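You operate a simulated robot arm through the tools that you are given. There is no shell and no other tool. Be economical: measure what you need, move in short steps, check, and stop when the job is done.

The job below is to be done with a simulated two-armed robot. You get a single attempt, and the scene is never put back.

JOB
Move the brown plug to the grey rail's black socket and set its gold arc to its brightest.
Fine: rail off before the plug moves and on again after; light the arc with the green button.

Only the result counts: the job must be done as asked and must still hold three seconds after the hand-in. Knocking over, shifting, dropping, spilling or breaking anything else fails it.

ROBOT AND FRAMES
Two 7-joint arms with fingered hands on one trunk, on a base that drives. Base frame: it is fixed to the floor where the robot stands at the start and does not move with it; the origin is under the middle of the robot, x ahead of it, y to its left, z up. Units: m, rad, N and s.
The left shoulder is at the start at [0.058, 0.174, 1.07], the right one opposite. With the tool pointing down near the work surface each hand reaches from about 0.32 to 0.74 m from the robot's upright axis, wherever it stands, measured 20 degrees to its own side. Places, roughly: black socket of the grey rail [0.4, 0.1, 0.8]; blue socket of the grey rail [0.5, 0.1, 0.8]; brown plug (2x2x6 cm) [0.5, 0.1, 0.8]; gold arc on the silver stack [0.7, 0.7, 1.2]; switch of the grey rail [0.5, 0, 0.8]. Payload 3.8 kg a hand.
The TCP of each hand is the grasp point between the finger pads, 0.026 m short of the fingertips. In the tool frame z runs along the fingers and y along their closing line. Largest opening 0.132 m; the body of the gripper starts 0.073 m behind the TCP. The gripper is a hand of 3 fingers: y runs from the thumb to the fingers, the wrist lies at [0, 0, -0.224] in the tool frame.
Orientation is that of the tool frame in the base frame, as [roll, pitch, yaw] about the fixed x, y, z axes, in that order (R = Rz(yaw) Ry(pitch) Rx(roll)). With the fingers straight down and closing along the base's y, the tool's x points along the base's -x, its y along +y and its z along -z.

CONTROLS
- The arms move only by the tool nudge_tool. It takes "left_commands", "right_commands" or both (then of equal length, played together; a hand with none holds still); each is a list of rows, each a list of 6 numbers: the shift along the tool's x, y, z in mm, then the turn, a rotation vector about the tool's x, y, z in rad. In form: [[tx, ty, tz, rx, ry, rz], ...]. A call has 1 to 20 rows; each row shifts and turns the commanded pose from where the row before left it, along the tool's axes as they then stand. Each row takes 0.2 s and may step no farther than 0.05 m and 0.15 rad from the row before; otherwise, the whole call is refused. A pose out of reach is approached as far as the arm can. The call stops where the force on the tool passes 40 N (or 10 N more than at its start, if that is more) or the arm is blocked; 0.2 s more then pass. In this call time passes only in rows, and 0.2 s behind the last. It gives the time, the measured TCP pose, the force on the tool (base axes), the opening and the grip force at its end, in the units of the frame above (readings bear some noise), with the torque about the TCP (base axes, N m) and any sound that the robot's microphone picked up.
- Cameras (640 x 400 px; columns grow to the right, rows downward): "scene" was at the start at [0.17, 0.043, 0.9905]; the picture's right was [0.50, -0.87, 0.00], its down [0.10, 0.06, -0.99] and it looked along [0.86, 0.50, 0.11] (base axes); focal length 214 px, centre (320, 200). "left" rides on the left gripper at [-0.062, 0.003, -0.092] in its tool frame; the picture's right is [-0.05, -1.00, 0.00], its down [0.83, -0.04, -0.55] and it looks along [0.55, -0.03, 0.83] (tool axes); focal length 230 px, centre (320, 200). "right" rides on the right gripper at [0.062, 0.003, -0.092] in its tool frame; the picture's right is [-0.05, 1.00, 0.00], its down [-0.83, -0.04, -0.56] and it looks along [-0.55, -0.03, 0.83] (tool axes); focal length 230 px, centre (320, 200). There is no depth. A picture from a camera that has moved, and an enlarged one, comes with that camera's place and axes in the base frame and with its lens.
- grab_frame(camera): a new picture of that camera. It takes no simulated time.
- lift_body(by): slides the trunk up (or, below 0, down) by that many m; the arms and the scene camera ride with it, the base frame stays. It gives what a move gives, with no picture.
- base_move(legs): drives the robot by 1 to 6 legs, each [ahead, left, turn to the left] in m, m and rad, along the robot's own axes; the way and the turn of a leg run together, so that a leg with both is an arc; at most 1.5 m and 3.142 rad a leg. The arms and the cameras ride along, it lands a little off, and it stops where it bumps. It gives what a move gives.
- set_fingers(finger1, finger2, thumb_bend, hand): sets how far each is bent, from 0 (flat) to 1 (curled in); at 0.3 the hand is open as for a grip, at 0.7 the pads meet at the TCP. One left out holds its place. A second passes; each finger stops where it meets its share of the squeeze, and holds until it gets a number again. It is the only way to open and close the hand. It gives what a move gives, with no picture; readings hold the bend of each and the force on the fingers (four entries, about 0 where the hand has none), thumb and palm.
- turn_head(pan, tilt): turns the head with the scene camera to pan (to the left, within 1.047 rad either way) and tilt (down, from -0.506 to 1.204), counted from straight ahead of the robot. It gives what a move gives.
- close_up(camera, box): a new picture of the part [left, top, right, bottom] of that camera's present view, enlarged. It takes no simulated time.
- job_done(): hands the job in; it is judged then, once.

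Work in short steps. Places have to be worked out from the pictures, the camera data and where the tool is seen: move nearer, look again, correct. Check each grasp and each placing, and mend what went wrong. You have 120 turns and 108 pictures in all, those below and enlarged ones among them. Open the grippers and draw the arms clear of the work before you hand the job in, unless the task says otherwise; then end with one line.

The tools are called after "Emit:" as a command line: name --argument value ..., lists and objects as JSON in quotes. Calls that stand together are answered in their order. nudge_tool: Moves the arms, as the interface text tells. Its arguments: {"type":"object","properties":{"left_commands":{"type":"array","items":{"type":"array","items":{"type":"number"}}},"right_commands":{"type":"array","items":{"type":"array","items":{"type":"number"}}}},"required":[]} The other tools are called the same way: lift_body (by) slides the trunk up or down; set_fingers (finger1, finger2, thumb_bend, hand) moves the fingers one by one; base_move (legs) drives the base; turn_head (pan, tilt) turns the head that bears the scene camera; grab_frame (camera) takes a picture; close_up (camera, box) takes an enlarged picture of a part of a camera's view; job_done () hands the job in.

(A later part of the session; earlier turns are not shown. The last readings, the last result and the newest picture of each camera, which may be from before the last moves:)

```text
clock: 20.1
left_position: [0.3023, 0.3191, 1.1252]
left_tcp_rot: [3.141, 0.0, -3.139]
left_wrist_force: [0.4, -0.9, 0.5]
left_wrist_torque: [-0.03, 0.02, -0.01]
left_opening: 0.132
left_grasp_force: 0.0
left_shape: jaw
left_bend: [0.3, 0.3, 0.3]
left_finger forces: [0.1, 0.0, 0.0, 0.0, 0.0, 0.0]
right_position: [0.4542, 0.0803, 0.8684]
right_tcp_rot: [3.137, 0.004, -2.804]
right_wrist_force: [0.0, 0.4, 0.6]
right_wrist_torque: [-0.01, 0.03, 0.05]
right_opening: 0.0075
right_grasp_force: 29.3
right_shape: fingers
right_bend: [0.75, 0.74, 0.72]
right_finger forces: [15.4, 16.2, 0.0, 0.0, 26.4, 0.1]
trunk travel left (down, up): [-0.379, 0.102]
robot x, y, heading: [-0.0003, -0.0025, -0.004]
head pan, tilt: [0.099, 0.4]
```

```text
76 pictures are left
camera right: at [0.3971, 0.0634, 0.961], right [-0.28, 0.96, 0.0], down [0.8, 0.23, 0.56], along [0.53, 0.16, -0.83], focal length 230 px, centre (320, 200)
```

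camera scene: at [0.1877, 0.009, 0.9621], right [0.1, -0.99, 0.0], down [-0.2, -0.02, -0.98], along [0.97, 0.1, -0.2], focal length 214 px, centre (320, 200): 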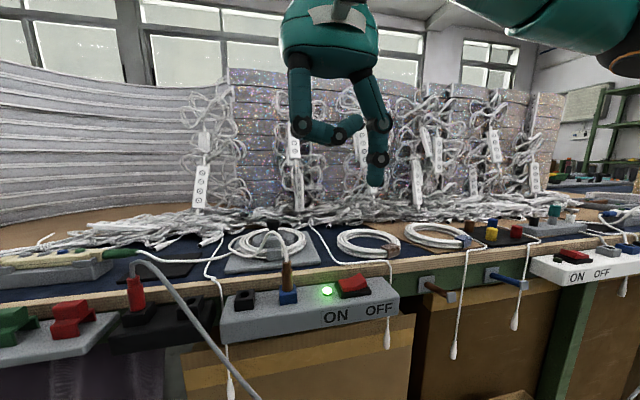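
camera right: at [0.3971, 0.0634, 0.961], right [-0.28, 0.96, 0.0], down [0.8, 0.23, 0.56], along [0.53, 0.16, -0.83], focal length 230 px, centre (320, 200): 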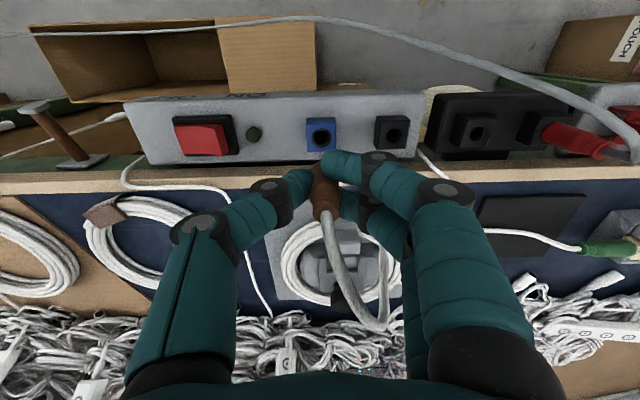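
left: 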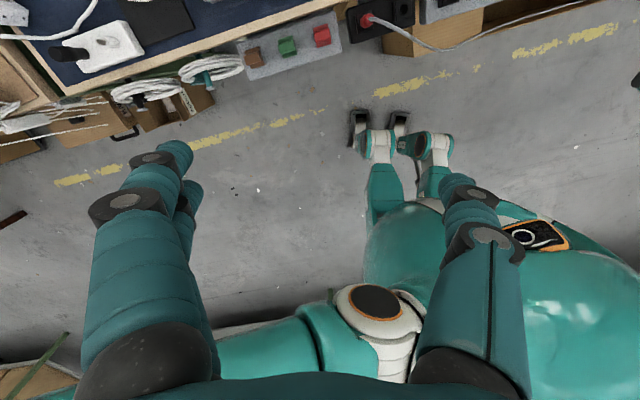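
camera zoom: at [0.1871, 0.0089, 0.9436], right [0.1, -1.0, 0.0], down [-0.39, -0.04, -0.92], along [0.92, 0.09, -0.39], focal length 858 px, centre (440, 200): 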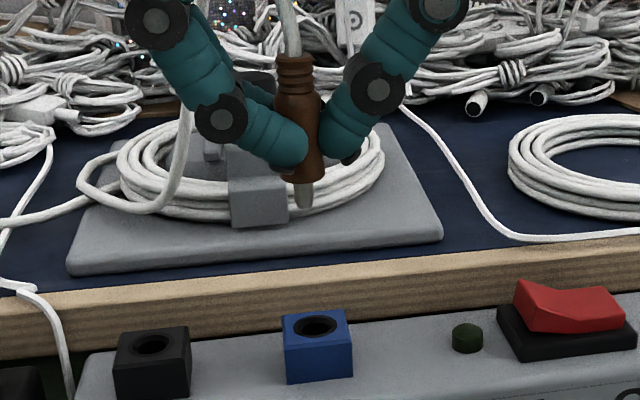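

Plug is out, pin visible, grip firm. The black hole is ~55.5 mm along tool +y from the blue one; I shift over it.

Emit:
nudge_tool --right_commands '[[0, 18, 0, 0, 0, 0], [0, 18, 0, 0, 0, 0], [0, 18.5, 0, 0, 0, 0]]'

Emit:
close_up --camera "scene" --box '[210, 160, 330, 260]'

Emit:
close_up --camera "right" --box '[220, 110, 420, 230]'

```text
clock: 20.9
left_position: [0.3025, 0.319, 1.1258]
left_tcp_rot: [-3.142, 0.0, -3.141]
left_wrist_force: [0.5, 0.2, 0.1]
left_wrist_torque: [-0.03, 0.02, -0.01]
left_opening: 0.1319
left_grasp_force: 0.0
left_shape: jaw
left_bend: [0.3, 0.3, 0.3]
left_finger forces: [0.1, 0.0, 0.0, 0.0, 0.0, 0.0]
right_position: [0.4374, 0.1334, 0.8687]
right_tcp_rot: [3.139, 0.001, -2.802]
right_wrist_force: [-0.7, 0.0, 0.6]
right_wrist_torque: [0.01, -0.01, -0.05]
right_opening: 0.0073
right_grasp_force: 29.1
right_shape: fingers
right_bend: [0.75, 0.74, 0.72]
right_finger forces: [15.6, 16.3, 0.0, 0.0, 26.3, 0.0]
trunk travel left (down, up): [-0.379, 0.102]
robot x, y, heading: [0.0007, 0.0024, 0.004]
head pan, tilt: [0.099, 0.4]
```

```text
4.00 times, centred on (270, 210) of scene
camera zoom: at [0.187, 0.0092, 0.9437], right [0.1, -1.0, 0.0], down [-0.39, -0.04, -0.92], along [0.92, 0.09, -0.39], focal length 858 px, centre (520, 160)
```

zoom: 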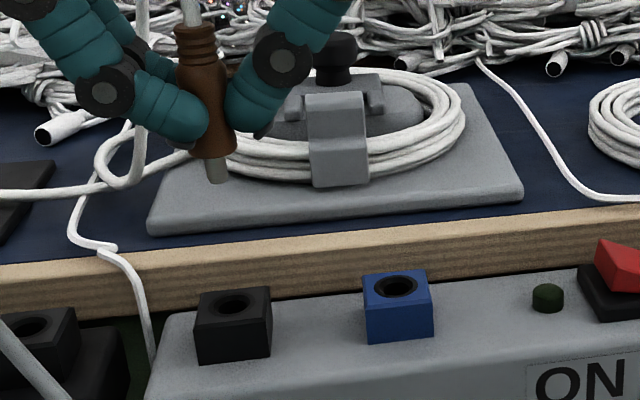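

```text
3.20 times, centred on (320, 170) of right
camera zoom: at [0.3784, 0.1156, 0.9613], right [-0.28, 0.96, 0.0], down [0.8, 0.23, 0.55], along [0.53, 0.16, -0.83], focal length 736 px, centre (320, 296)
```

zoom: 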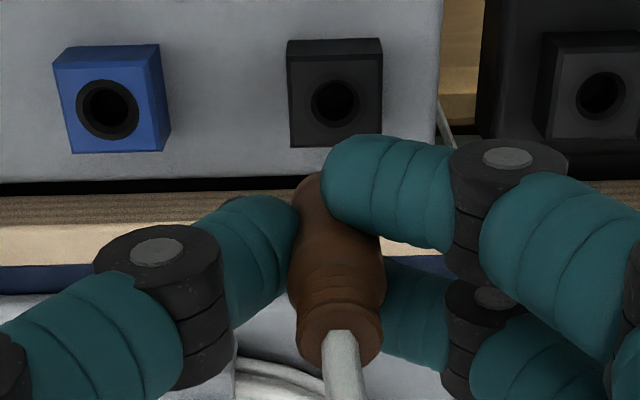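

Triangulated hole ≈ (.437,.137,.778), pin ≈ (.436,.135,.827). I correct 2 mm and descend partway, then compare again.

Emit:
nudge_tool --right_commands '[[0, 2, 12, 0, 0, 0], [0, 0, 12, 0, 0, 0], [0, 0, 12, 0, 0, 0]]'

Emit:
close_up --camera "scene" --box '[220, 190, 300, 250]'

Emit:
close_up --camera "right" --box '[260, 110, 380, 190]'

```text
clock: 21.7
left_position: [0.3018, 0.319, 1.1265]
left_tcp_rot: [-3.142, 0.002, -3.141]
left_wrist_force: [0.6, -0.1, -0.2]
left_wrist_torque: [0.03, -0.04, 0.03]
left_opening: 0.1321
left_grasp_force: 0.1
left_shape: jaw
left_bend: [0.3, 0.3, 0.3]
left_finger forces: [0.1, 0.0, 0.0, 0.0, 0.0, 0.0]
right_position: [0.4368, 0.1346, 0.8319]
right_tcp_rot: [3.137, 0.0, -2.803]
right_wrist_force: [0.1, -0.4, -0.2]
right_wrist_torque: [-0.01, 0.01, 0.01]
right_opening: 0.007
right_grasp_force: 31.1
right_shape: fingers
right_bend: [0.75, 0.74, 0.72]
right_finger forces: [16.7, 18.6, 0.1, 0.0, 25.9, 0.0]
trunk travel left (down, up): [-0.379, 0.102]
robot x, y, heading: [-0.0049, -0.0005, 0.0]
head pan, tilt: [0.099, 0.4]
```

```text
6.67 times, centred on (260, 220) of scene
camera zoom: at [0.1872, 0.0089, 0.9436], right [0.1, -1.0, 0.0], down [-0.39, -0.04, -0.92], along [0.92, 0.09, -0.39], focal length 1430 px, centre (720, 67)
```

zoom: 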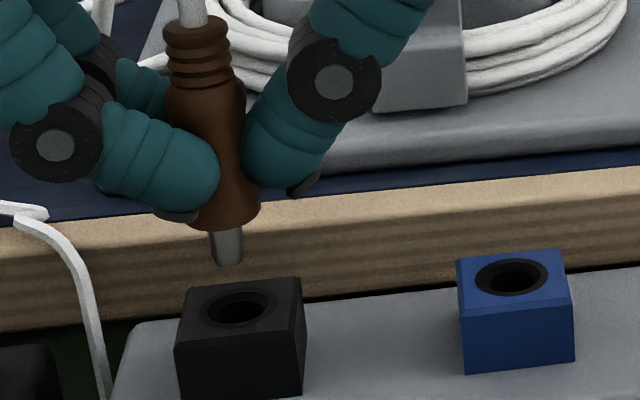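

```text
5.00 times, centred on (320, 150) of right
camera zoom: at [0.378, 0.117, 0.9248], right [-0.28, 0.96, 0.0], down [0.8, 0.23, 0.56], along [0.53, 0.16, -0.83], focal length 1150 px, centre (320, 450)
```

zoom: 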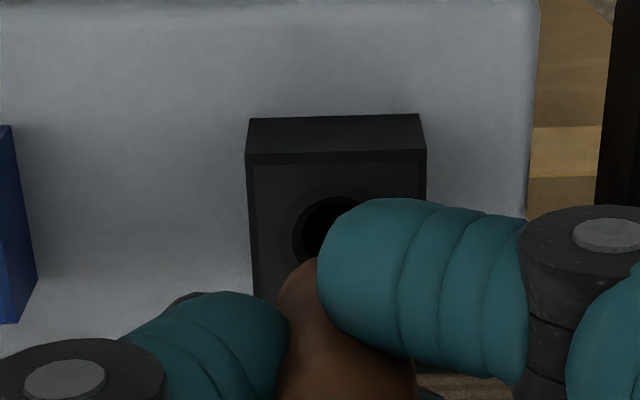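

Pin lines up with the hole in both views (vertical plug within ~1 mm). I lower gently.

Emit:
nudge_tool --right_commands '[[0, 0.7, 4, 0, 0, 0], [0, 0, 4, 0, 0, 0], [0, 0, 3, 0, 0, 0], [0, 0, 3, 0, 0, 0]]'

Emit:
close_up --camera "scene" --box '[220, 190, 300, 250]'

```text
clock: 22.7
left_position: [0.3022, 0.3192, 1.125]
left_tcp_rot: [-3.141, 0.0, -3.141]
left_wrist_force: [0.8, 0.6, 0.0]
left_wrist_torque: [-0.02, -0.01, 0.0]
left_opening: 0.1318
left_grasp_force: 0.1
left_shape: jaw
left_bend: [0.3, 0.3, 0.3]
left_finger forces: [0.0, 0.0, 0.0, 0.1, 0.0, 0.0]
right_position: [0.4348, 0.1346, 0.8174]
right_tcp_rot: [3.138, 0.0, -2.804]
right_wrist_force: [-1.0, 0.0, 0.3]
right_wrist_torque: [-0.01, 0.0, 0.0]
right_opening: 0.0071
right_grasp_force: 30.5
right_shape: fingers
right_bend: [0.75, 0.74, 0.72]
right_finger forces: [16.5, 18.8, 0.1, 0.1, 26.0, 0.1]
trunk travel left (down, up): [-0.379, 0.102]
robot x, y, heading: [0.0008, -0.0012, -0.002]
head pan, tilt: [0.099, 0.4]
```

```text
6.67 times, centred on (260, 220) of scene
camera zoom: at [0.1872, 0.0089, 0.9436], right [0.1, -1.0, 0.0], down [-0.39, -0.04, -0.92], along [0.92, 0.09, -0.39], focal length 1430 px, centre (720, 67)
```

zoom: 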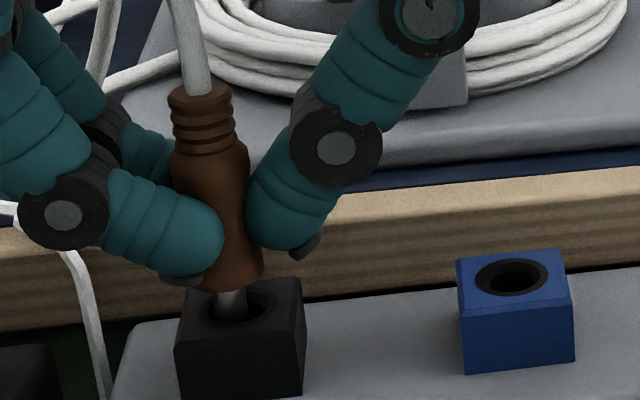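

The pin tip is entering the hole, about 1 mm left of centre in view; I nudge 1 mm right (tool -y)—and continue gently.

Emit:
nudge_tool --right_commands '[[0, -0.8, 2, 0, 0, 0], [0, 0, 2, 0, 0, 0], [0, 0, 2, 0, 0, 0]]'

Emit:
close_up --camera "scene" --box '[220, 190, 300, 250]'

Emit:
close_up --camera "right" --box '[260, 110, 380, 190]'

```text
clock: 23.5
left_position: [0.3025, 0.3181, 1.1272]
left_tcp_rot: [3.14, -0.001, -3.138]
left_wrist_force: [-0.6, 0.0, -0.7]
left_wrist_torque: [0.02, 0.0, -0.01]
left_opening: 0.1316
left_grasp_force: 0.1
left_shape: jaw
left_bend: [0.3, 0.3, 0.3]
left_finger forces: [0.0, 0.1, 0.1, 0.0, 0.0, 0.0]
right_position: [0.4368, 0.1342, 0.8124]
right_tcp_rot: [3.137, 0.002, -2.803]
right_wrist_force: [2.0, -0.7, 1.9]
right_wrist_torque: [0.01, -0.06, 0.0]
right_opening: 0.0069
right_grasp_force: 30.8
right_shape: fingers
right_bend: [0.75, 0.75, 0.72]
right_finger forces: [16.0, 19.7, 0.1, 0.0, 26.6, 0.1]
trunk travel left (down, up): [-0.379, 0.102]
robot x, y, heading: [0.0019, -0.0005, 0.002]
head pan, tilt: [0.099, 0.4]
```

```text
6.67 times, centred on (260, 220) of scene
camera zoom: at [0.1872, 0.0089, 0.9437], right [0.1, -1.0, 0.0], down [-0.39, -0.04, -0.92], along [0.92, 0.09, -0.39], focal length 1430 px, centre (720, 67)
```

zoom: 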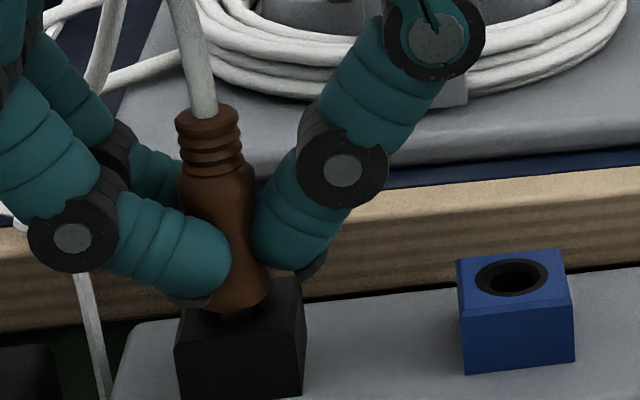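

```text
5.00 times, centred on (320, 150) of right
camera zoom: at [0.378, 0.1174, 0.9054], right [-0.28, 0.96, 0.0], down [0.8, 0.23, 0.56], along [0.53, 0.16, -0.83], focal length 1150 px, centre (320, 450)
```

zoom: 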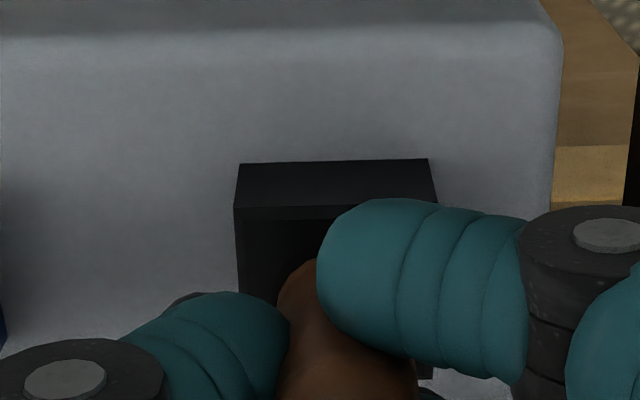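

It goes in with only ~2 N. I continue pushing in small steps.

Emit:
nudge_tool --right_commands '[[0, 0, 1.5, 0, 0, 0], [0, 0, 1.5, 0, 0, 0], [0, 0, 1.5, 0, 0, 0], [0, 0, 1.5, 0, 0, 0]]'

Emit:
close_up --camera "scene" --box '[220, 190, 300, 250]'

```text
clock: 24.5
left_position: [0.3019, 0.3183, 1.1248]
left_tcp_rot: [3.141, 0.002, -3.14]
left_wrist_force: [0.3, -0.2, 0.0]
left_wrist_torque: [0.03, -0.04, -0.02]
left_opening: 0.1319
left_grasp_force: 0.0
left_shape: jaw
left_bend: [0.3, 0.3, 0.3]
left_finger forces: [0.0, 0.0, 0.1, 0.0, 0.1, 0.0]
right_position: [0.437, 0.1341, 0.8075]
right_tcp_rot: [3.136, 0.006, -2.803]
right_wrist_force: [10.6, 1.7, 19.4]
right_wrist_torque: [0.12, -0.28, -0.01]
right_opening: 0.0062
right_grasp_force: 36.2
right_shape: fingers
right_bend: [0.76, 0.76, 0.73]
right_finger forces: [15.5, 26.2, 0.0, 0.0, 30.8, 0.0]
trunk travel left (down, up): [-0.379, 0.102]
robot x, y, heading: [0.0002, -0.0007, 0.001]
head pan, tilt: [0.099, 0.4]
```

```text
6.67 times, centred on (260, 220) of scene
camera zoom: at [0.1871, 0.0088, 0.9439], right [0.1, -1.0, 0.0], down [-0.39, -0.04, -0.92], along [0.92, 0.09, -0.39], focal length 1430 px, centre (720, 67)
```

zoom: 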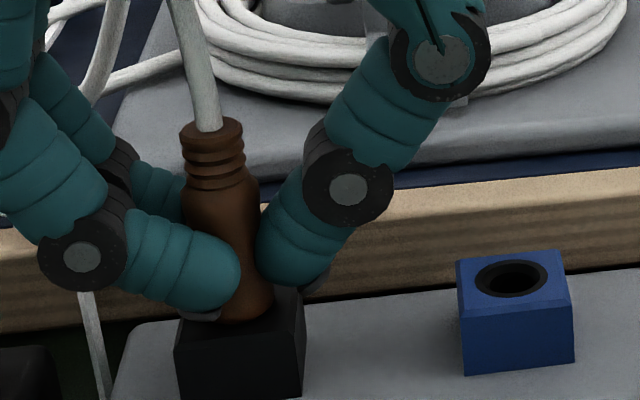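

19 N up with 10 N sideways in +x: the plug rubs on the robot-side rim. I ease it ~1.5 mm ahead and keep pressing slightly.

Emit:
nudge_tool --right_commands '[[-0.8, 0, -1, 0, 0, 0], [-0.8, 0, 0, 0, 0, 0], [0, 0, 1, 0, 0, 0], [0, 0, 1, 0, 0, 0]]'

Emit:
close_up --camera "scene" --box '[220, 190, 300, 250]'

```text
clock: 25.5
left_position: [0.3008, 0.3187, 1.1271]
left_tcp_rot: [-3.141, 0.002, -3.14]
left_wrist_force: [-0.2, -0.1, -0.6]
left_wrist_torque: [0.01, -0.04, 0.02]
left_opening: 0.132
left_grasp_force: 0.1
left_shape: jaw
left_bend: [0.3, 0.3, 0.3]
left_finger forces: [0.0, 0.0, 0.0, 0.0, 0.1, 0.1]
right_position: [0.4372, 0.1354, 0.8066]
right_tcp_rot: [3.139, 0.004, -2.802]
right_wrist_force: [4.7, -0.5, 28.5]
right_wrist_torque: [0.09, -0.15, 0.01]
right_opening: 0.0062
right_grasp_force: 38.8
right_shape: fingers
right_bend: [0.76, 0.76, 0.74]
right_finger forces: [18.3, 25.7, 0.1, 0.1, 33.6, 0.1]
trunk travel left (down, up): [-0.379, 0.102]
robot x, y, heading: [0.0018, -0.0007, -0.0]
head pan, tilt: [0.099, 0.4]
```

```text
6.67 times, centred on (260, 220) of scene
camera zoom: at [0.1862, 0.0084, 0.944], right [0.1, -1.0, 0.0], down [-0.39, -0.04, -0.92], along [0.92, 0.09, -0.39], focal length 1430 px, centre (720, 67)
```

zoom: 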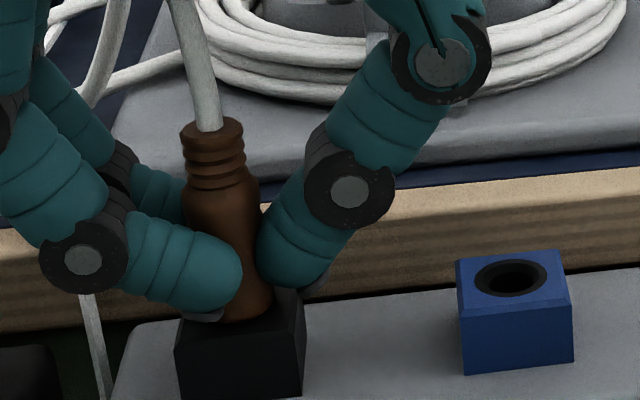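

Visible length nearly equals the original seating in blue. I release and inspect how deep it sits.

Emit:
set_fingers --hand "right" --finger1 0.55 --finger2 0.55 --thumb_bend 0.55

Emit:
close_up --camera "scene" --box '[220, 190, 300, 250]'

Emit:
close_up --camera "right" --box '[220, 120, 420, 240]'

```text
clock: 26.5
left_position: [0.3012, 0.3185, 1.1272]
left_tcp_rot: [3.141, 0.003, -3.139]
left_wrist_force: [-0.6, -0.7, -0.3]
left_wrist_torque: [-0.02, 0.05, -0.02]
left_opening: 0.132
left_grasp_force: 0.1
left_shape: jaw
left_bend: [0.3, 0.3, 0.3]
left_finger forces: [0.0, 0.0, 0.1, 0.1, 0.0, 0.0]
right_position: [0.4368, 0.1339, 0.8059]
right_tcp_rot: [3.137, 0.002, -2.803]
right_wrist_force: [0.6, -7.8, 22.6]
right_wrist_torque: [0.05, 0.06, 0.02]
right_opening: 0.0326
right_grasp_force: 11.3
right_shape: fingers
right_bend: [0.71, 0.71, 0.55]
right_finger forces: [11.3, 11.7, 0.1, 0.0, 0.0, 0.0]
trunk travel left (down, up): [-0.379, 0.102]
robot x, y, heading: [0.0018, -0.0041, -0.005]
head pan, tilt: [0.099, 0.4]
```

```text
6.67 times, centred on (260, 220) of scene
camera zoom: at [0.1862, 0.008, 0.9439], right [0.1, -1.0, 0.0], down [-0.39, -0.04, -0.92], along [0.92, 0.09, -0.39], focal length 1430 px, centre (720, 67)
```

zoom: 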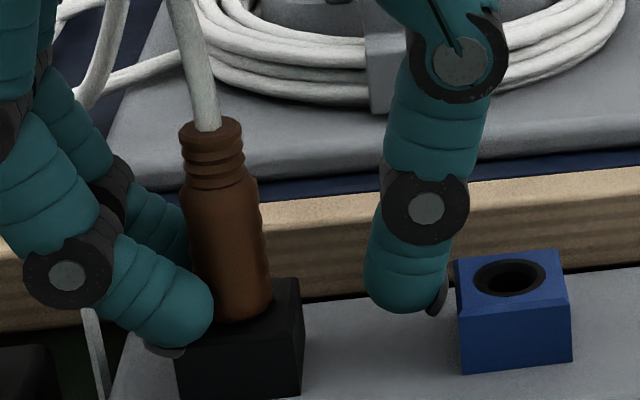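

```text
3.20 times, centred on (320, 180) of right
camera zoom: at [0.3786, 0.1168, 0.8987], right [-0.28, 0.96, 0.0], down [0.8, 0.23, 0.56], along [0.53, 0.16, -0.83], focal length 736 px, centre (320, 264)
```

zoom: 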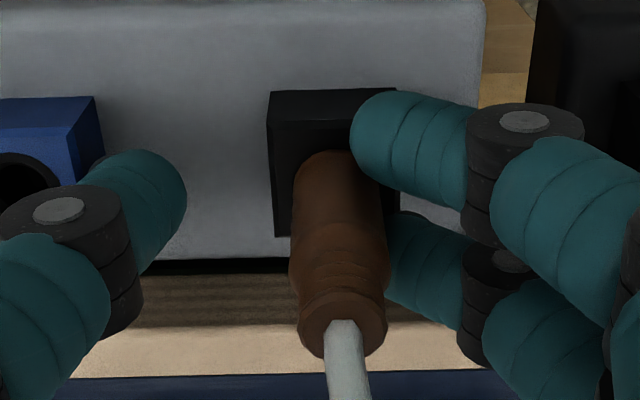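

Fingertips press on the socket's top (22 N up). I raise the hand 10 mm so they come free, then finish opening.

Emit:
nudge_tool --right_commands '[[0, 0, -4, 0, 0, 0], [0, 0, -6, 0, 0, 0]]'

Emit:
set_fingers --hand "right" --finger1 0.55 --finger2 0.55 --thumb_bend 0.55

Emit:
close_up --camera "scene" --box '[220, 190, 300, 250]'

Emit:
close_up --camera "right" --box '[220, 120, 420, 240]'

```text
clock: 27.1
left_position: [0.3017, 0.3187, 1.1253]
left_tcp_rot: [-3.141, -0.001, -3.139]
left_wrist_force: [-0.1, -0.1, 0.6]
left_wrist_torque: [-0.01, 0.0, -0.02]
left_opening: 0.1321
left_grasp_force: 0.1
left_shape: jaw
left_bend: [0.3, 0.3, 0.3]
left_finger forces: [0.1, 0.0, 0.0, 0.0, 0.0, 0.0]
right_position: [0.4375, 0.1355, 0.8131]
right_tcp_rot: [3.137, -0.002, -2.802]
right_wrist_force: [0.5, 0.5, 0.5]
right_wrist_torque: [-0.02, 0.0, 0.0]
right_opening: 0.0507
right_grasp_force: 0.1
right_shape: fingers
right_bend: [0.55, 0.55, 0.55]
right_finger forces: [0.0, 0.0, 0.0, 0.0, 0.0, 0.0]
trunk travel left (down, up): [-0.379, 0.102]
robot x, y, heading: [0.0012, -0.0012, 0.004]
head pan, tilt: [0.099, 0.4]
```

```text
clock: 28.1
left_position: [0.3023, 0.3198, 1.1238]
left_tcp_rot: [3.14, 0.0, -3.139]
left_wrist_force: [0.6, -0.1, -0.1]
left_wrist_torque: [0.01, 0.01, -0.03]
left_opening: 0.132
left_grasp_force: 0.0
left_shape: jaw
left_bend: [0.3, 0.3, 0.3]
left_finger forces: [0.1, 0.1, 0.0, 0.0, 0.0, 0.1]
right_position: [0.4375, 0.1338, 0.816]
right_tcp_rot: [3.141, 0.0, -2.803]
right_wrist_force: [0.1, 0.1, -0.3]
right_wrist_torque: [0.0, 0.01, -0.01]
right_opening: 0.0505
right_grasp_force: 0.1
right_shape: fingers
right_bend: [0.55, 0.55, 0.55]
right_finger forces: [0.0, 0.0, 0.0, 0.0, 0.1, 0.0]
trunk travel left (down, up): [-0.379, 0.102]
robot x, y, heading: [0.0015, 0.0019, -0.001]
head pan, tilt: [0.099, 0.4]
```

```text
6.67 times, centred on (260, 220) of scene
camera zoom: at [0.1871, 0.0089, 0.9436], right [0.1, -1.0, 0.0], down [-0.39, -0.04, -0.92], along [0.92, 0.09, -0.39], focal length 1430 px, centre (720, 67)
```

zoom: 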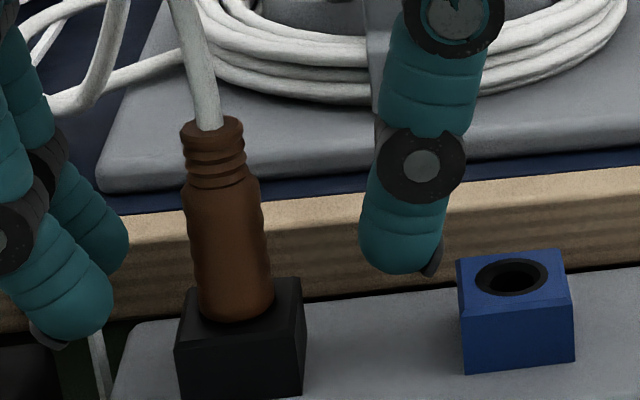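

```text
3.20 times, centred on (320, 180) of right
camera zoom: at [0.3793, 0.1177, 0.9081], right [-0.28, 0.96, 0.0], down [0.8, 0.23, 0.56], along [0.53, 0.16, -0.83], focal length 736 px, centre (320, 264)
```

zoom: 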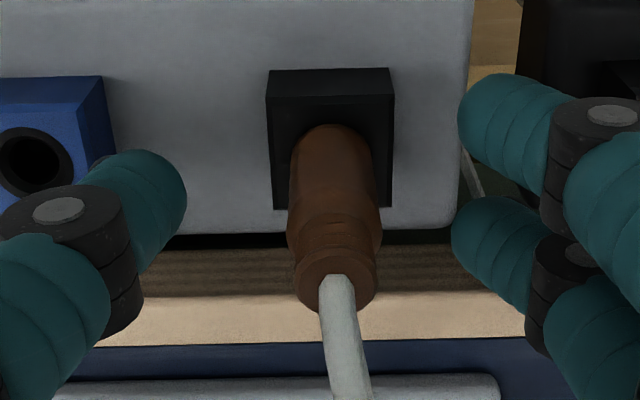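

The plug sits as deep as it did in blue (same visible length). I retreat straight up, move over to the switch, tilt, then form the thumb pusher.

Emit:
nudge_tool --right_commands '[[0, 0, -40, 0, 0, 0], [0, 0, -40, 0, 0, 0], [0, 0, -40, 0, 0, 0], [2, -34, 0, 0, 0, 0], [2, -34, 0, 0, 0, 0], [2, -33, 0, 0, 0, 0], [0, 0, 0, -0.15, 0, 0], [0, 0, 0, -0.15, 0, 0]]'

Emit:
set_fingers --hand "right" --finger1 1.0 --finger2 1.0 --thumb_bend 0.45

Emit:
grab_frame --camera "scene"

```text
clock: 29.9
left_position: [0.3026, 0.3196, 1.1261]
left_tcp_rot: [-3.14, 0.002, -3.139]
left_wrist_force: [-0.5, -1.0, 0.3]
left_wrist_torque: [0.01, -0.01, 0.02]
left_opening: 0.132
left_grasp_force: 0.0
left_shape: jaw
left_bend: [0.3, 0.3, 0.3]
left_finger forces: [0.0, 0.0, 0.0, 0.0, 0.0, 0.0]
right_position: [0.4672, 0.0357, 0.9337]
right_tcp_rot: [2.837, 0.002, -2.801]
right_wrist_force: [-0.3, 0.3, 0.2]
right_wrist_torque: [-0.01, -0.03, -0.04]
right_opening: 0.0506
right_grasp_force: 0.2
right_shape: fingers
right_bend: [0.55, 0.55, 0.55]
right_finger forces: [0.0, 0.1, 0.0, 0.0, 0.0, 0.0]
trunk travel left (down, up): [-0.379, 0.102]
robot x, y, heading: [-0.0045, -0.0012, 0.001]
head pan, tilt: [0.099, 0.4]
```

```text
clock: 30.9
left_position: [0.3028, 0.3199, 1.1255]
left_tcp_rot: [-3.14, 0.002, -3.14]
left_wrist_force: [0.8, 0.8, 0.2]
left_wrist_torque: [0.02, -0.01, 0.0]
left_opening: 0.1319
left_grasp_force: 0.1
left_shape: jaw
left_bend: [0.3, 0.3, 0.3]
left_finger forces: [0.0, 0.1, 0.1, 0.1, 0.0, 0.0]
right_position: [0.4658, 0.0368, 0.9354]
right_tcp_rot: [2.839, 0.002, -2.803]
right_wrist_force: [-0.2, 0.2, -0.3]
right_wrist_torque: [0.02, -0.02, 0.0]
right_opening: 0.0474
right_grasp_force: 0.0
right_shape: fingers
right_bend: [1.0, 1.0, 0.45]
right_finger forces: [0.0, 0.0, 0.1, 0.0, 0.0, 0.0]
trunk travel left (down, up): [-0.379, 0.102]
robot x, y, heading: [-0.0021, -0.0015, -0.003]
head pan, tilt: [0.099, 0.4]
```

```text
62 pictures are left
camera scene: at [0.1871, 0.0089, 0.9436], right [0.1, -1.0, 0.0], down [-0.39, -0.04, -0.92], along [0.92, 0.09, -0.39], focal length 214 px, centre (320, 200)
```

scene: 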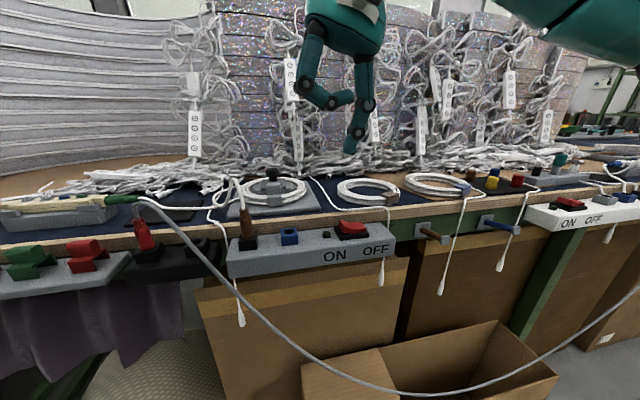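

Plug stays in black. I lower the thumb tip to above the ON end of the rocker.

Emit:
nudge_tool --right_commands '[[0, -8.6, 28, 0, 0, 0], [0, -8.6, 28, 0, 0, 0], [0, -8.6, 28, 0, 0, 0]]'

Emit:
close_up --camera "scene" --box '[220, 140, 420, 270]'

Emit:
grab_frame --camera "right"

```text
clock: 31.7
left_position: [0.3018, 0.32, 1.1254]
left_tcp_rot: [-3.141, 0.001, -3.14]
left_wrist_force: [0.6, -1.0, -0.2]
left_wrist_torque: [0.0, 0.03, -0.02]
left_opening: 0.1318
left_grasp_force: 0.1
left_shape: jaw
left_bend: [0.3, 0.3, 0.3]
left_finger forces: [0.1, 0.0, 0.0, 0.0, 0.0, 0.0]
right_position: [0.4659, 0.0369, 0.8462]
right_tcp_rot: [2.837, 0.002, -2.805]
right_wrist_force: [0.4, -0.2, 0.3]
right_wrist_torque: [-0.01, 0.03, 0.01]
right_opening: 0.0475
right_grasp_force: 0.1
right_shape: fingers
right_bend: [1.0, 1.0, 0.45]
right_finger forces: [0.1, 0.1, 0.1, 0.1, 0.0, 0.0]
trunk travel left (down, up): [-0.379, 0.102]
robot x, y, heading: [0.001, 0.0009, -0.002]
head pan, tilt: [0.099, 0.4]
```

```text
3.08 times, centred on (320, 205) of scene
camera zoom: at [0.1872, 0.0088, 0.9436], right [0.1, -1.0, 0.0], down [-0.39, -0.04, -0.92], along [0.92, 0.09, -0.39], focal length 660 px, centre (320, 185)
```

zoom: 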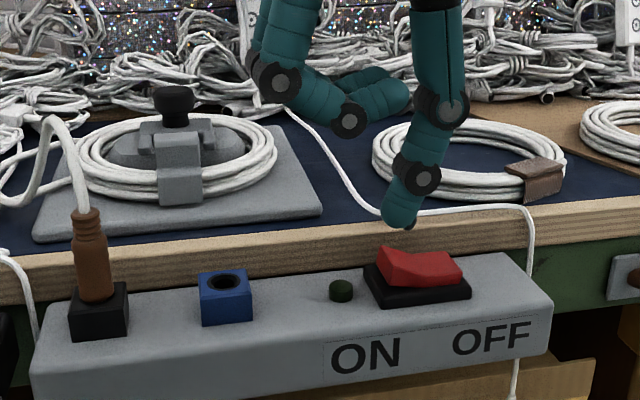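

```text
60 pictures are left
camera right: at [0.4165, -0.0051, 0.9355], right [-0.27, 0.92, 0.3], down [0.85, 0.08, 0.52], along [0.45, 0.39, -0.8], focal length 230 px, centre (320, 200)
```

right: 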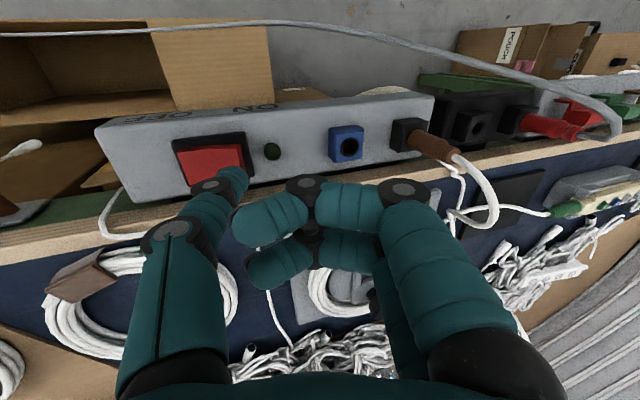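

The tip is just above the ON end (~5 mm right of the edge); I shift 3 mm and press.

Emit:
nudge_tool --right_commands '[[0, 0.5, 9.5, 0, 0, 0], [0, -3, 9.5, 0, 0, 0], [0, -1.5, 4.8, 0, 0, 0], [0, -1.2, 3.8, 0, 0, 0]]'

Emit:
close_up --camera "scene" --box '[220, 140, 420, 270]'

```text
clock: 32.7
left_position: [0.3002, 0.3197, 1.1265]
left_tcp_rot: [3.141, 0.003, -3.14]
left_wrist_force: [-0.5, -0.3, -0.8]
left_wrist_torque: [0.0, 0.02, 0.02]
left_opening: 0.1318
left_grasp_force: 0.1
left_shape: jaw
left_bend: [0.3, 0.3, 0.3]
left_finger forces: [0.1, 0.0, 0.0, 0.0, 0.0, 0.0]
right_position: [0.4653, 0.0406, 0.8222]
right_tcp_rot: [2.837, 0.006, -2.802]
right_wrist_force: [-1.6, -3.4, 23.6]
right_wrist_torque: [-1.16, -0.2, -0.12]
right_opening: 0.0473
right_grasp_force: 12.3
right_shape: fingers
right_bend: [1.0, 1.0, 0.46]
right_finger forces: [0.0, 0.0, 0.0, 0.1, 24.0, 0.1]
trunk travel left (down, up): [-0.379, 0.102]
robot x, y, heading: [-0.0027, 0.0006, 0.001]
head pan, tilt: [0.099, 0.4]
heard: click
```

```text
3.08 times, centred on (320, 205) of scene
camera zoom: at [0.1858, 0.0085, 0.9443], right [0.1, -1.0, 0.0], down [-0.39, -0.04, -0.92], along [0.92, 0.09, -0.39], focal length 660 px, centre (320, 185)
```

zoom: 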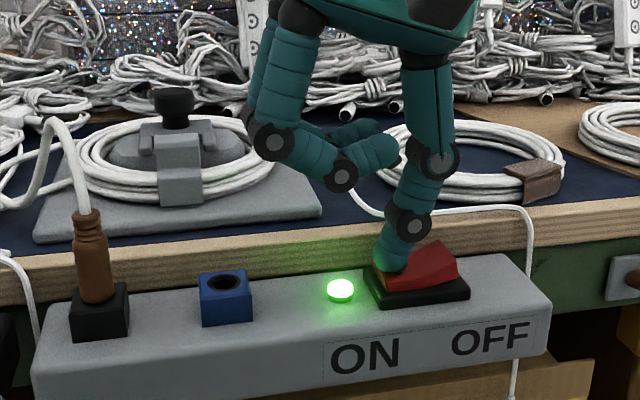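

Click heard, lamp green again: rail on. I raise the right hand away and turn the head toward the stack/controller to see the effect.

Emit:
nudge_tool --right_commands '[[0, 10, -32, 0, 0, 0], [0, 10, -32, 0, 0, 0], [0, 10, -32, 0, 0, 0], [10, -5, -30, 0.15, 0, 0], [20, -30, -30, 0.147, 0, 0], [20, -40, -20, 0, 0, 0]]'

Emit:
turn_head --pan 0.75 --tilt 0.2

Emit:
grab_frame --camera "scene"

Emit:
close_up --camera "scene" --box '[180, 200, 380, 325]'

```text
clock: 34.1
left_position: [0.3024, 0.3181, 1.1259]
left_tcp_rot: [3.141, 0.001, -3.14]
left_wrist_force: [0.4, 0.6, 0.0]
left_wrist_torque: [-0.01, 0.02, -0.02]
left_opening: 0.1319
left_grasp_force: 0.1
left_shape: jaw
left_bend: [0.3, 0.3, 0.3]
left_finger forces: [0.0, 0.0, 0.0, 0.0, 0.0, 0.1]
right_position: [0.449, -0.0618, 0.9924]
right_tcp_rot: [3.136, 0.001, -2.801]
right_wrist_force: [-0.1, -0.4, 0.0]
right_wrist_torque: [-0.03, 0.0, -0.01]
right_opening: 0.0474
right_grasp_force: 0.1
right_shape: fingers
right_bend: [1.0, 1.0, 0.45]
right_finger forces: [0.0, 0.0, 0.0, 0.1, 0.0, 0.0]
trunk travel left (down, up): [-0.379, 0.102]
robot x, y, heading: [0.0, -0.0007, -0.002]
head pan, tilt: [0.099, 0.4]
```

```text
clock: 35.2
left_position: [0.3026, 0.3193, 1.1263]
left_tcp_rot: [-3.142, 0.0, -3.139]
left_wrist_force: [0.5, -1.1, -0.2]
left_wrist_torque: [-0.01, 0.01, 0.0]
left_opening: 0.1321
left_grasp_force: 0.0
left_shape: jaw
left_bend: [0.3, 0.3, 0.3]
left_finger forces: [0.0, 0.0, 0.0, 0.0, 0.0, 0.0]
right_position: [0.4489, -0.0608, 0.9909]
right_tcp_rot: [3.135, 0.0, -2.805]
right_wrist_force: [0.5, -0.4, 0.1]
right_wrist_torque: [0.01, 0.0, 0.0]
right_opening: 0.0475
right_grasp_force: 0.0
right_shape: fingers
right_bend: [1.0, 1.0, 0.45]
right_finger forces: [0.0, 0.0, 0.0, 0.1, 0.0, 0.0]
trunk travel left (down, up): [-0.379, 0.102]
robot x, y, heading: [0.0026, 0.0019, -0.0]
head pan, tilt: [0.75, 0.201]
```

```text
58 pictures are left
camera scene: at [0.1632, 0.0632, 0.9622], right [0.68, -0.73, 0.0], down [-0.15, -0.14, -0.98], along [0.72, 0.67, -0.2], focal length 214 px, centre (320, 200)
```

scene: 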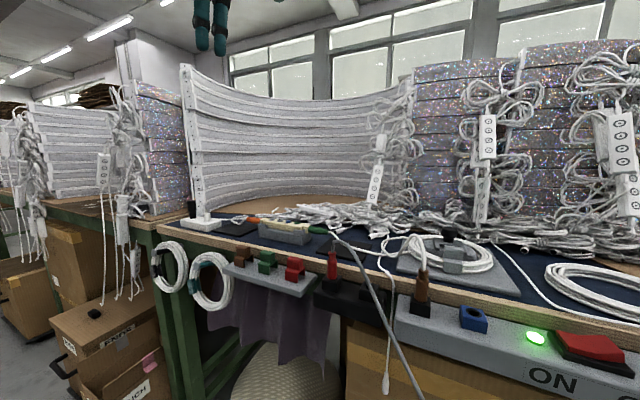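

```text
3.20 times, centred on (280, 262) of scene
camera zoom: at [0.1632, 0.0632, 0.9622], right [0.68, -0.73, 0.0], down [-0.15, -0.14, -0.98], along [0.72, 0.67, -0.2], focal length 686 px, centre (448, 0)
```

zoom: 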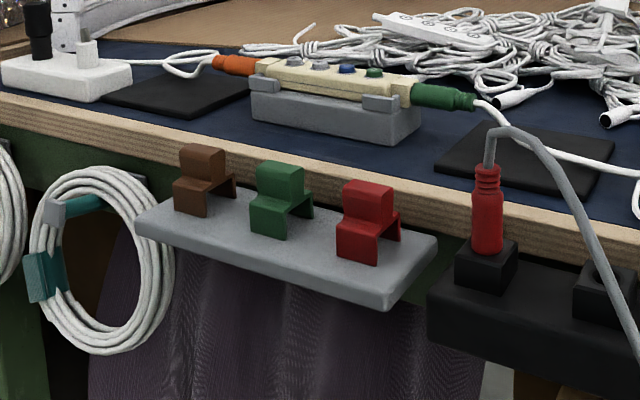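

The controller on the bench shows a green button nearest the green plug, at about (.452,.399,.823). I form a thumb pusher with the left hand and bring it above, in line with the bench.

Emit:
set_fingers --hand "left" --finger1 1.0 --finger2 1.0 --thumb_bend 0.45

Emit:
nudge_tool --left_commands '[[-22, 21, 28, 0, 0, 0], [-22, 21, 28, 0, 0, 0], [-22, 21, 28, 0, 0, 0], [-22, 21, 28, 0, 0, 0], [-22, 21, 28, 0, 0, 0], [-22, 21, 28, 0, 0, 0], [0, 0, 0, 0, 0, -0.113], [0, 0, 0, 0, 0, -0.113], [0, 0, 0, 0, 0, -0.113]]'

Emit:
grab_frame --camera "left"

Emit:
grab_frame --camera "scene"

```text
clock: 36.2
left_position: [0.3018, 0.3184, 1.1247]
left_tcp_rot: [3.14, -0.001, -3.14]
left_wrist_force: [-0.4, 0.1, -0.3]
left_wrist_torque: [-0.01, 0.01, 0.04]
left_opening: 0.0474
left_grasp_force: 0.1
left_shape: fingers
left_bend: [1.0, 1.0, 0.45]
left_finger forces: [0.0, 0.0, 0.0, 0.0, 0.0, 0.0]
right_position: [0.4492, -0.0599, 0.9919]
right_tcp_rot: [3.135, -0.002, -2.804]
right_wrist_force: [0.4, 0.1, -0.3]
right_wrist_torque: [-0.01, 0.01, -0.01]
right_opening: 0.0475
right_grasp_force: 0.1
right_shape: fingers
right_bend: [1.0, 1.0, 0.45]
right_finger forces: [0.0, 0.0, 0.0, 0.0, 0.0, 0.1]
trunk travel left (down, up): [-0.379, 0.102]
robot x, y, heading: [0.004, -0.0002, -0.003]
head pan, tilt: [0.75, 0.201]
```

```text
clock: 38.2
left_position: [0.4346, 0.4459, 0.9567]
left_tcp_rot: [-3.141, 0.003, -2.8]
left_wrist_force: [-0.6, 0.7, 0.7]
left_wrist_torque: [-0.01, -0.02, 0.0]
left_opening: 0.0474
left_grasp_force: 0.0
left_shape: fingers
left_bend: [1.0, 1.0, 0.45]
left_finger forces: [0.1, 0.0, 0.1, 0.1, 0.0, 0.1]
right_position: [0.4482, -0.0609, 0.9905]
right_tcp_rot: [3.134, 0.0, -2.804]
right_wrist_force: [0.5, 0.2, 0.2]
right_wrist_torque: [-0.03, -0.03, 0.0]
right_opening: 0.0476
right_grasp_force: 0.0
right_shape: fingers
right_bend: [1.0, 1.0, 0.45]
right_finger forces: [0.0, 0.1, 0.0, 0.0, 0.0, 0.0]
trunk travel left (down, up): [-0.379, 0.102]
robot x, y, heading: [-0.0002, -0.0024, -0.0]
head pan, tilt: [0.75, 0.201]
```

```text
56 pictures are left
camera left: at [0.4909, 0.4688, 1.0502], right [0.38, -0.92, 0.0], down [-0.77, -0.32, 0.55], along [-0.51, -0.21, -0.83], focal length 230 px, centre (320, 200)
```

left: 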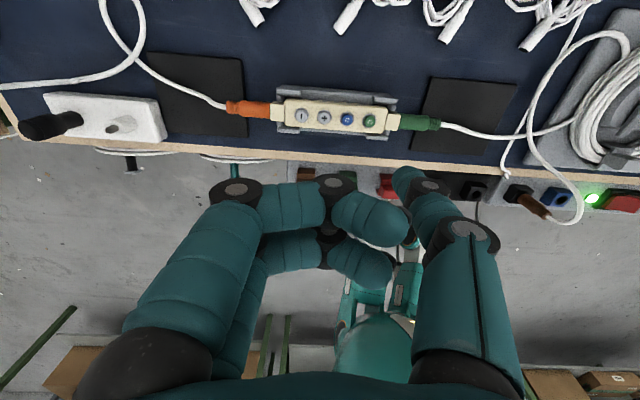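

```text
55 pictures are left
camera scene: at [0.163, 0.0632, 0.9622], right [0.68, -0.73, 0.0], down [-0.15, -0.14, -0.98], along [0.72, 0.67, -0.2], focal length 214 px, centre (320, 200)
```

scene: 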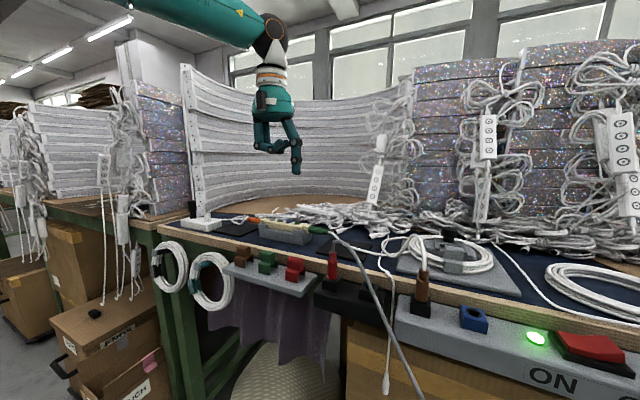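

Let me read the buttons' symbols closely.

Emit:
close_up --camera "left" --box '[270, 80, 410, 150]'

Emit:
close_up --camera "scene" --box '[160, 60, 420, 230]'

```text
4.57 times, centred on (340, 115) of left
camera zoom: at [0.4909, 0.4688, 1.0502], right [0.38, -0.92, 0.0], down [-0.77, -0.32, 0.55], along [-0.51, -0.21, -0.83], focal length 1052 px, centre (229, 589)
```

zoom: 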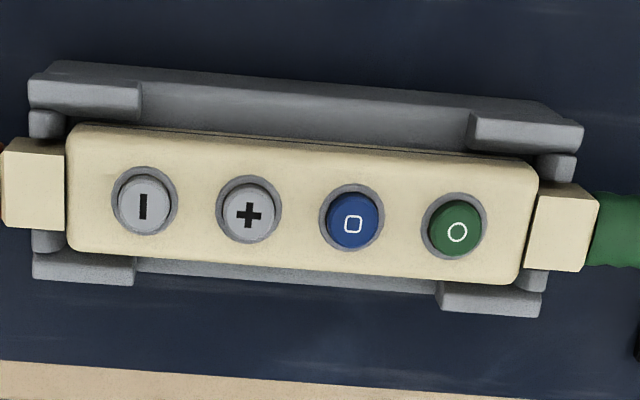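

```text
2.35 times, centred on (290, 145) of scene
camera zoom: at [0.163, 0.0632, 0.9622], right [0.68, -0.73, 0.0], down [-0.15, -0.14, -0.98], along [0.72, 0.67, -0.2], focal length 505 px, centre (391, 329)
```

zoom: 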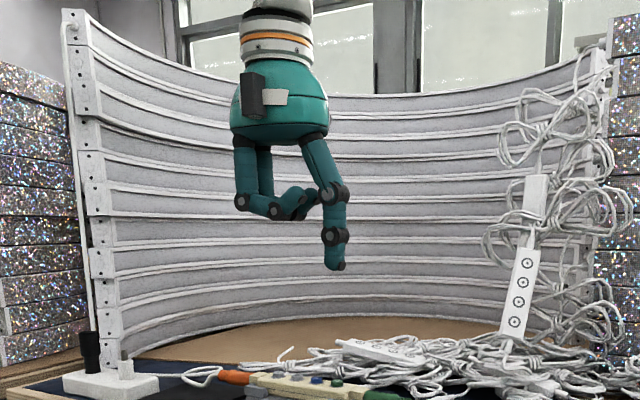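

Buttons are − (left), +, blue □, green ○. Green ≈ (.454,.402,.82), plus ≈ (.440,.444). The thumb tip is at (.451,.399,.926); I correct and lower it just above the green button.

Emit:
nudge_tool --left_commands '[[-3.4, 2, 30, 0, 0, 0], [0, 0, 30, 0, 0, 0], [0, 0, 28, 0, 0, 0]]'

Emit:
turn_head --pan 0.8 --tilt 0.3

Emit:
close_up --camera "scene" --box '[220, 150, 380, 250]'

Emit:
grab_frame --camera "left"

```text
clock: 39.0
left_position: [0.438, 0.4495, 0.8693]
left_tcp_rot: [-3.142, 0.001, -2.802]
left_wrist_force: [0.9, -0.6, -0.6]
left_wrist_torque: [-0.01, -0.02, -0.04]
left_opening: 0.0475
left_grasp_force: 0.0
left_shape: fingers
left_bend: [1.0, 1.0, 0.45]
left_finger forces: [0.0, 0.1, 0.0, 0.0, 0.0, 0.1]
right_position: [0.4491, -0.0602, 0.9916]
right_tcp_rot: [3.134, 0.0, -2.804]
right_wrist_force: [0.3, 0.6, -1.4]
right_wrist_torque: [-0.02, -0.03, 0.01]
right_opening: 0.0473
right_grasp_force: 0.1
right_shape: fingers
right_bend: [1.0, 1.0, 0.45]
right_finger forces: [0.0, 0.1, 0.0, 0.1, 0.0, 0.0]
trunk travel left (down, up): [-0.379, 0.102]
robot x, y, heading: [-0.0052, -0.0032, -0.004]
head pan, tilt: [0.75, 0.201]
```

```text
clock: 39.6
left_position: [0.4365, 0.4485, 0.8693]
left_tcp_rot: [-3.141, 0.0, -2.8]
left_wrist_force: [-0.4, 0.0, 0.6]
left_wrist_torque: [-0.01, 0.02, 0.0]
left_opening: 0.0474
left_grasp_force: 0.1
left_shape: fingers
left_bend: [1.0, 1.0, 0.45]
left_finger forces: [0.0, 0.0, 0.0, 0.0, 0.0, 0.0]
right_position: [0.4484, -0.0609, 0.9926]
right_tcp_rot: [3.135, 0.0, -2.805]
right_wrist_force: [-0.9, -1.1, -0.6]
right_wrist_torque: [-0.02, 0.04, 0.0]
right_opening: 0.0475
right_grasp_force: 0.2
right_shape: fingers
right_bend: [1.0, 1.0, 0.45]
right_finger forces: [0.0, 0.1, 0.0, 0.0, 0.0, 0.0]
trunk travel left (down, up): [-0.379, 0.102]
robot x, y, heading: [0.0011, 0.0, 0.0]
head pan, tilt: [0.799, 0.3]
```

```text
4.00 times, centred on (300, 200) of scene
camera zoom: at [0.16, 0.0666, 0.9529], right [0.72, -0.7, 0.0], down [-0.21, -0.21, -0.96], along [0.67, 0.68, -0.3], focal length 858 px, centre (400, 200)
```

zoom: 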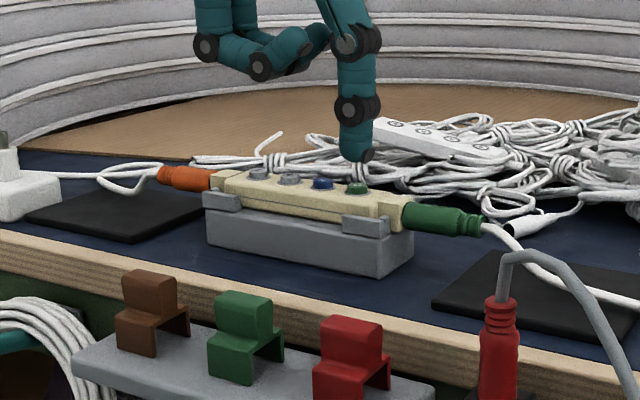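

```text
51 pictures are left
camera left: at [0.4932, 0.4721, 0.9623], right [0.38, -0.92, 0.0], down [-0.77, -0.32, 0.55], along [-0.51, -0.21, -0.83], focal length 230 px, centre (320, 200)
```

left: 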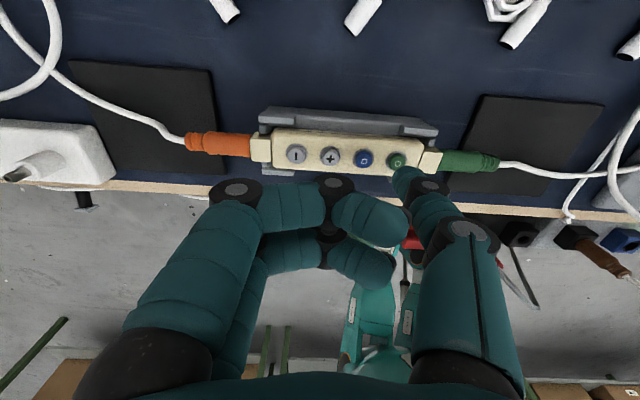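

Tip and button line up. I lower in small steps to press green.

Emit:
nudge_tool --left_commands '[[0, 0, 10, 0, 0, 0], [0, 0, 4, 0, 0, 0], [0, 0, 3, 0, 0, 0], [0, 0, 2, 0, 0, 0]]'

Emit:
grab_frame --camera "scene"

```text
clock: 40.6
left_position: [0.4363, 0.4483, 0.8518]
left_tcp_rot: [-3.141, 0.004, -2.802]
left_wrist_force: [-0.5, 0.2, 10.2]
left_wrist_torque: [-0.49, -0.16, 0.04]
left_opening: 0.0472
left_grasp_force: 5.2
left_shape: fingers
left_bend: [1.0, 1.0, 0.45]
left_finger forces: [0.0, 0.1, 0.2, 0.1, 10.7, 0.1]
right_position: [0.4481, -0.0603, 0.9929]
right_tcp_rot: [3.136, 0.004, -2.803]
right_wrist_force: [0.5, 0.3, 1.5]
right_wrist_torque: [-0.02, -0.01, 0.0]
right_opening: 0.0475
right_grasp_force: 0.0
right_shape: fingers
right_bend: [1.0, 1.0, 0.45]
right_finger forces: [0.0, 0.0, 0.0, 0.0, 0.0, 0.0]
trunk travel left (down, up): [-0.379, 0.102]
robot x, y, heading: [0.0005, -0.0009, 0.004]
head pan, tilt: [0.799, 0.3]
heard: click
```

```text
50 pictures are left
camera scene: at [0.1594, 0.0663, 0.9532], right [0.72, -0.7, 0.0], down [-0.21, -0.21, -0.96], along [0.67, 0.69, -0.29], focal length 214 px, centre (320, 200)
```

scene: 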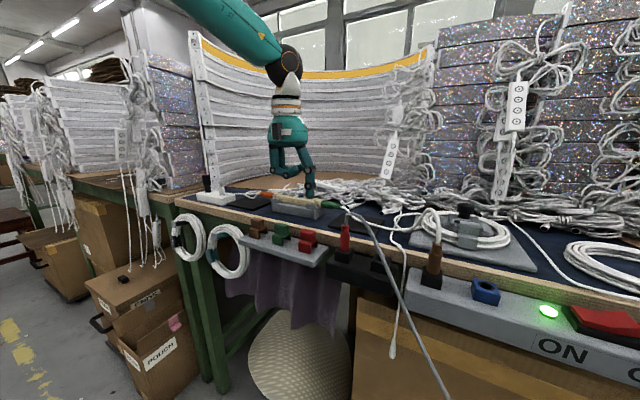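

Click: the gold arc (top strip) lights up. I lift the thumb 15 mm and view the arc's brightness.

Emit:
nudge_tool --left_commands '[[0, 0, -8, 0, 0, 0], [0, 0, -10, 0, 0, 0]]'

Emit:
close_up --camera "scene" --box '[170, 10, 450, 185]'

```text
clock: 41.2
left_position: [0.4371, 0.4485, 0.8685]
left_tcp_rot: [3.141, 0.001, -2.801]
left_wrist_force: [-0.3, 0.3, -0.2]
left_wrist_torque: [0.03, 0.01, 0.01]
left_opening: 0.0473
left_grasp_force: 0.0
left_shape: fingers
left_bend: [1.0, 1.0, 0.45]
left_finger forces: [0.1, 0.0, 0.1, 0.0, 0.0, 0.0]
right_position: [0.4485, -0.0592, 0.992]
right_tcp_rot: [3.133, 0.001, -2.803]
right_wrist_force: [-0.3, 0.4, -0.5]
right_wrist_torque: [0.02, 0.0, 0.03]
right_opening: 0.0476
right_grasp_force: 0.0
right_shape: fingers
right_bend: [1.0, 1.0, 0.45]
right_finger forces: [0.0, 0.1, 0.0, 0.1, 0.0, 0.1]
trunk travel left (down, up): [-0.379, 0.102]
robot x, y, heading: [0.0, 0.0007, -0.004]
head pan, tilt: [0.799, 0.3]
```

```text
2.29 times, centred on (310, 98) of scene
camera zoom: at [0.1599, 0.0666, 0.9529], right [0.72, -0.7, 0.0], down [-0.21, -0.21, -0.96], along [0.67, 0.68, -0.3], focal length 490 px, centre (343, 434)
```

zoom: 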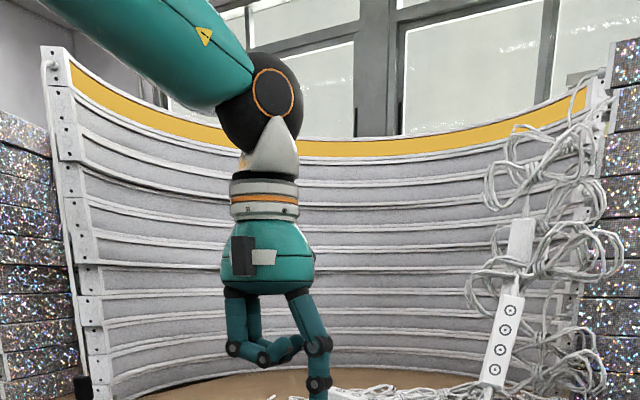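

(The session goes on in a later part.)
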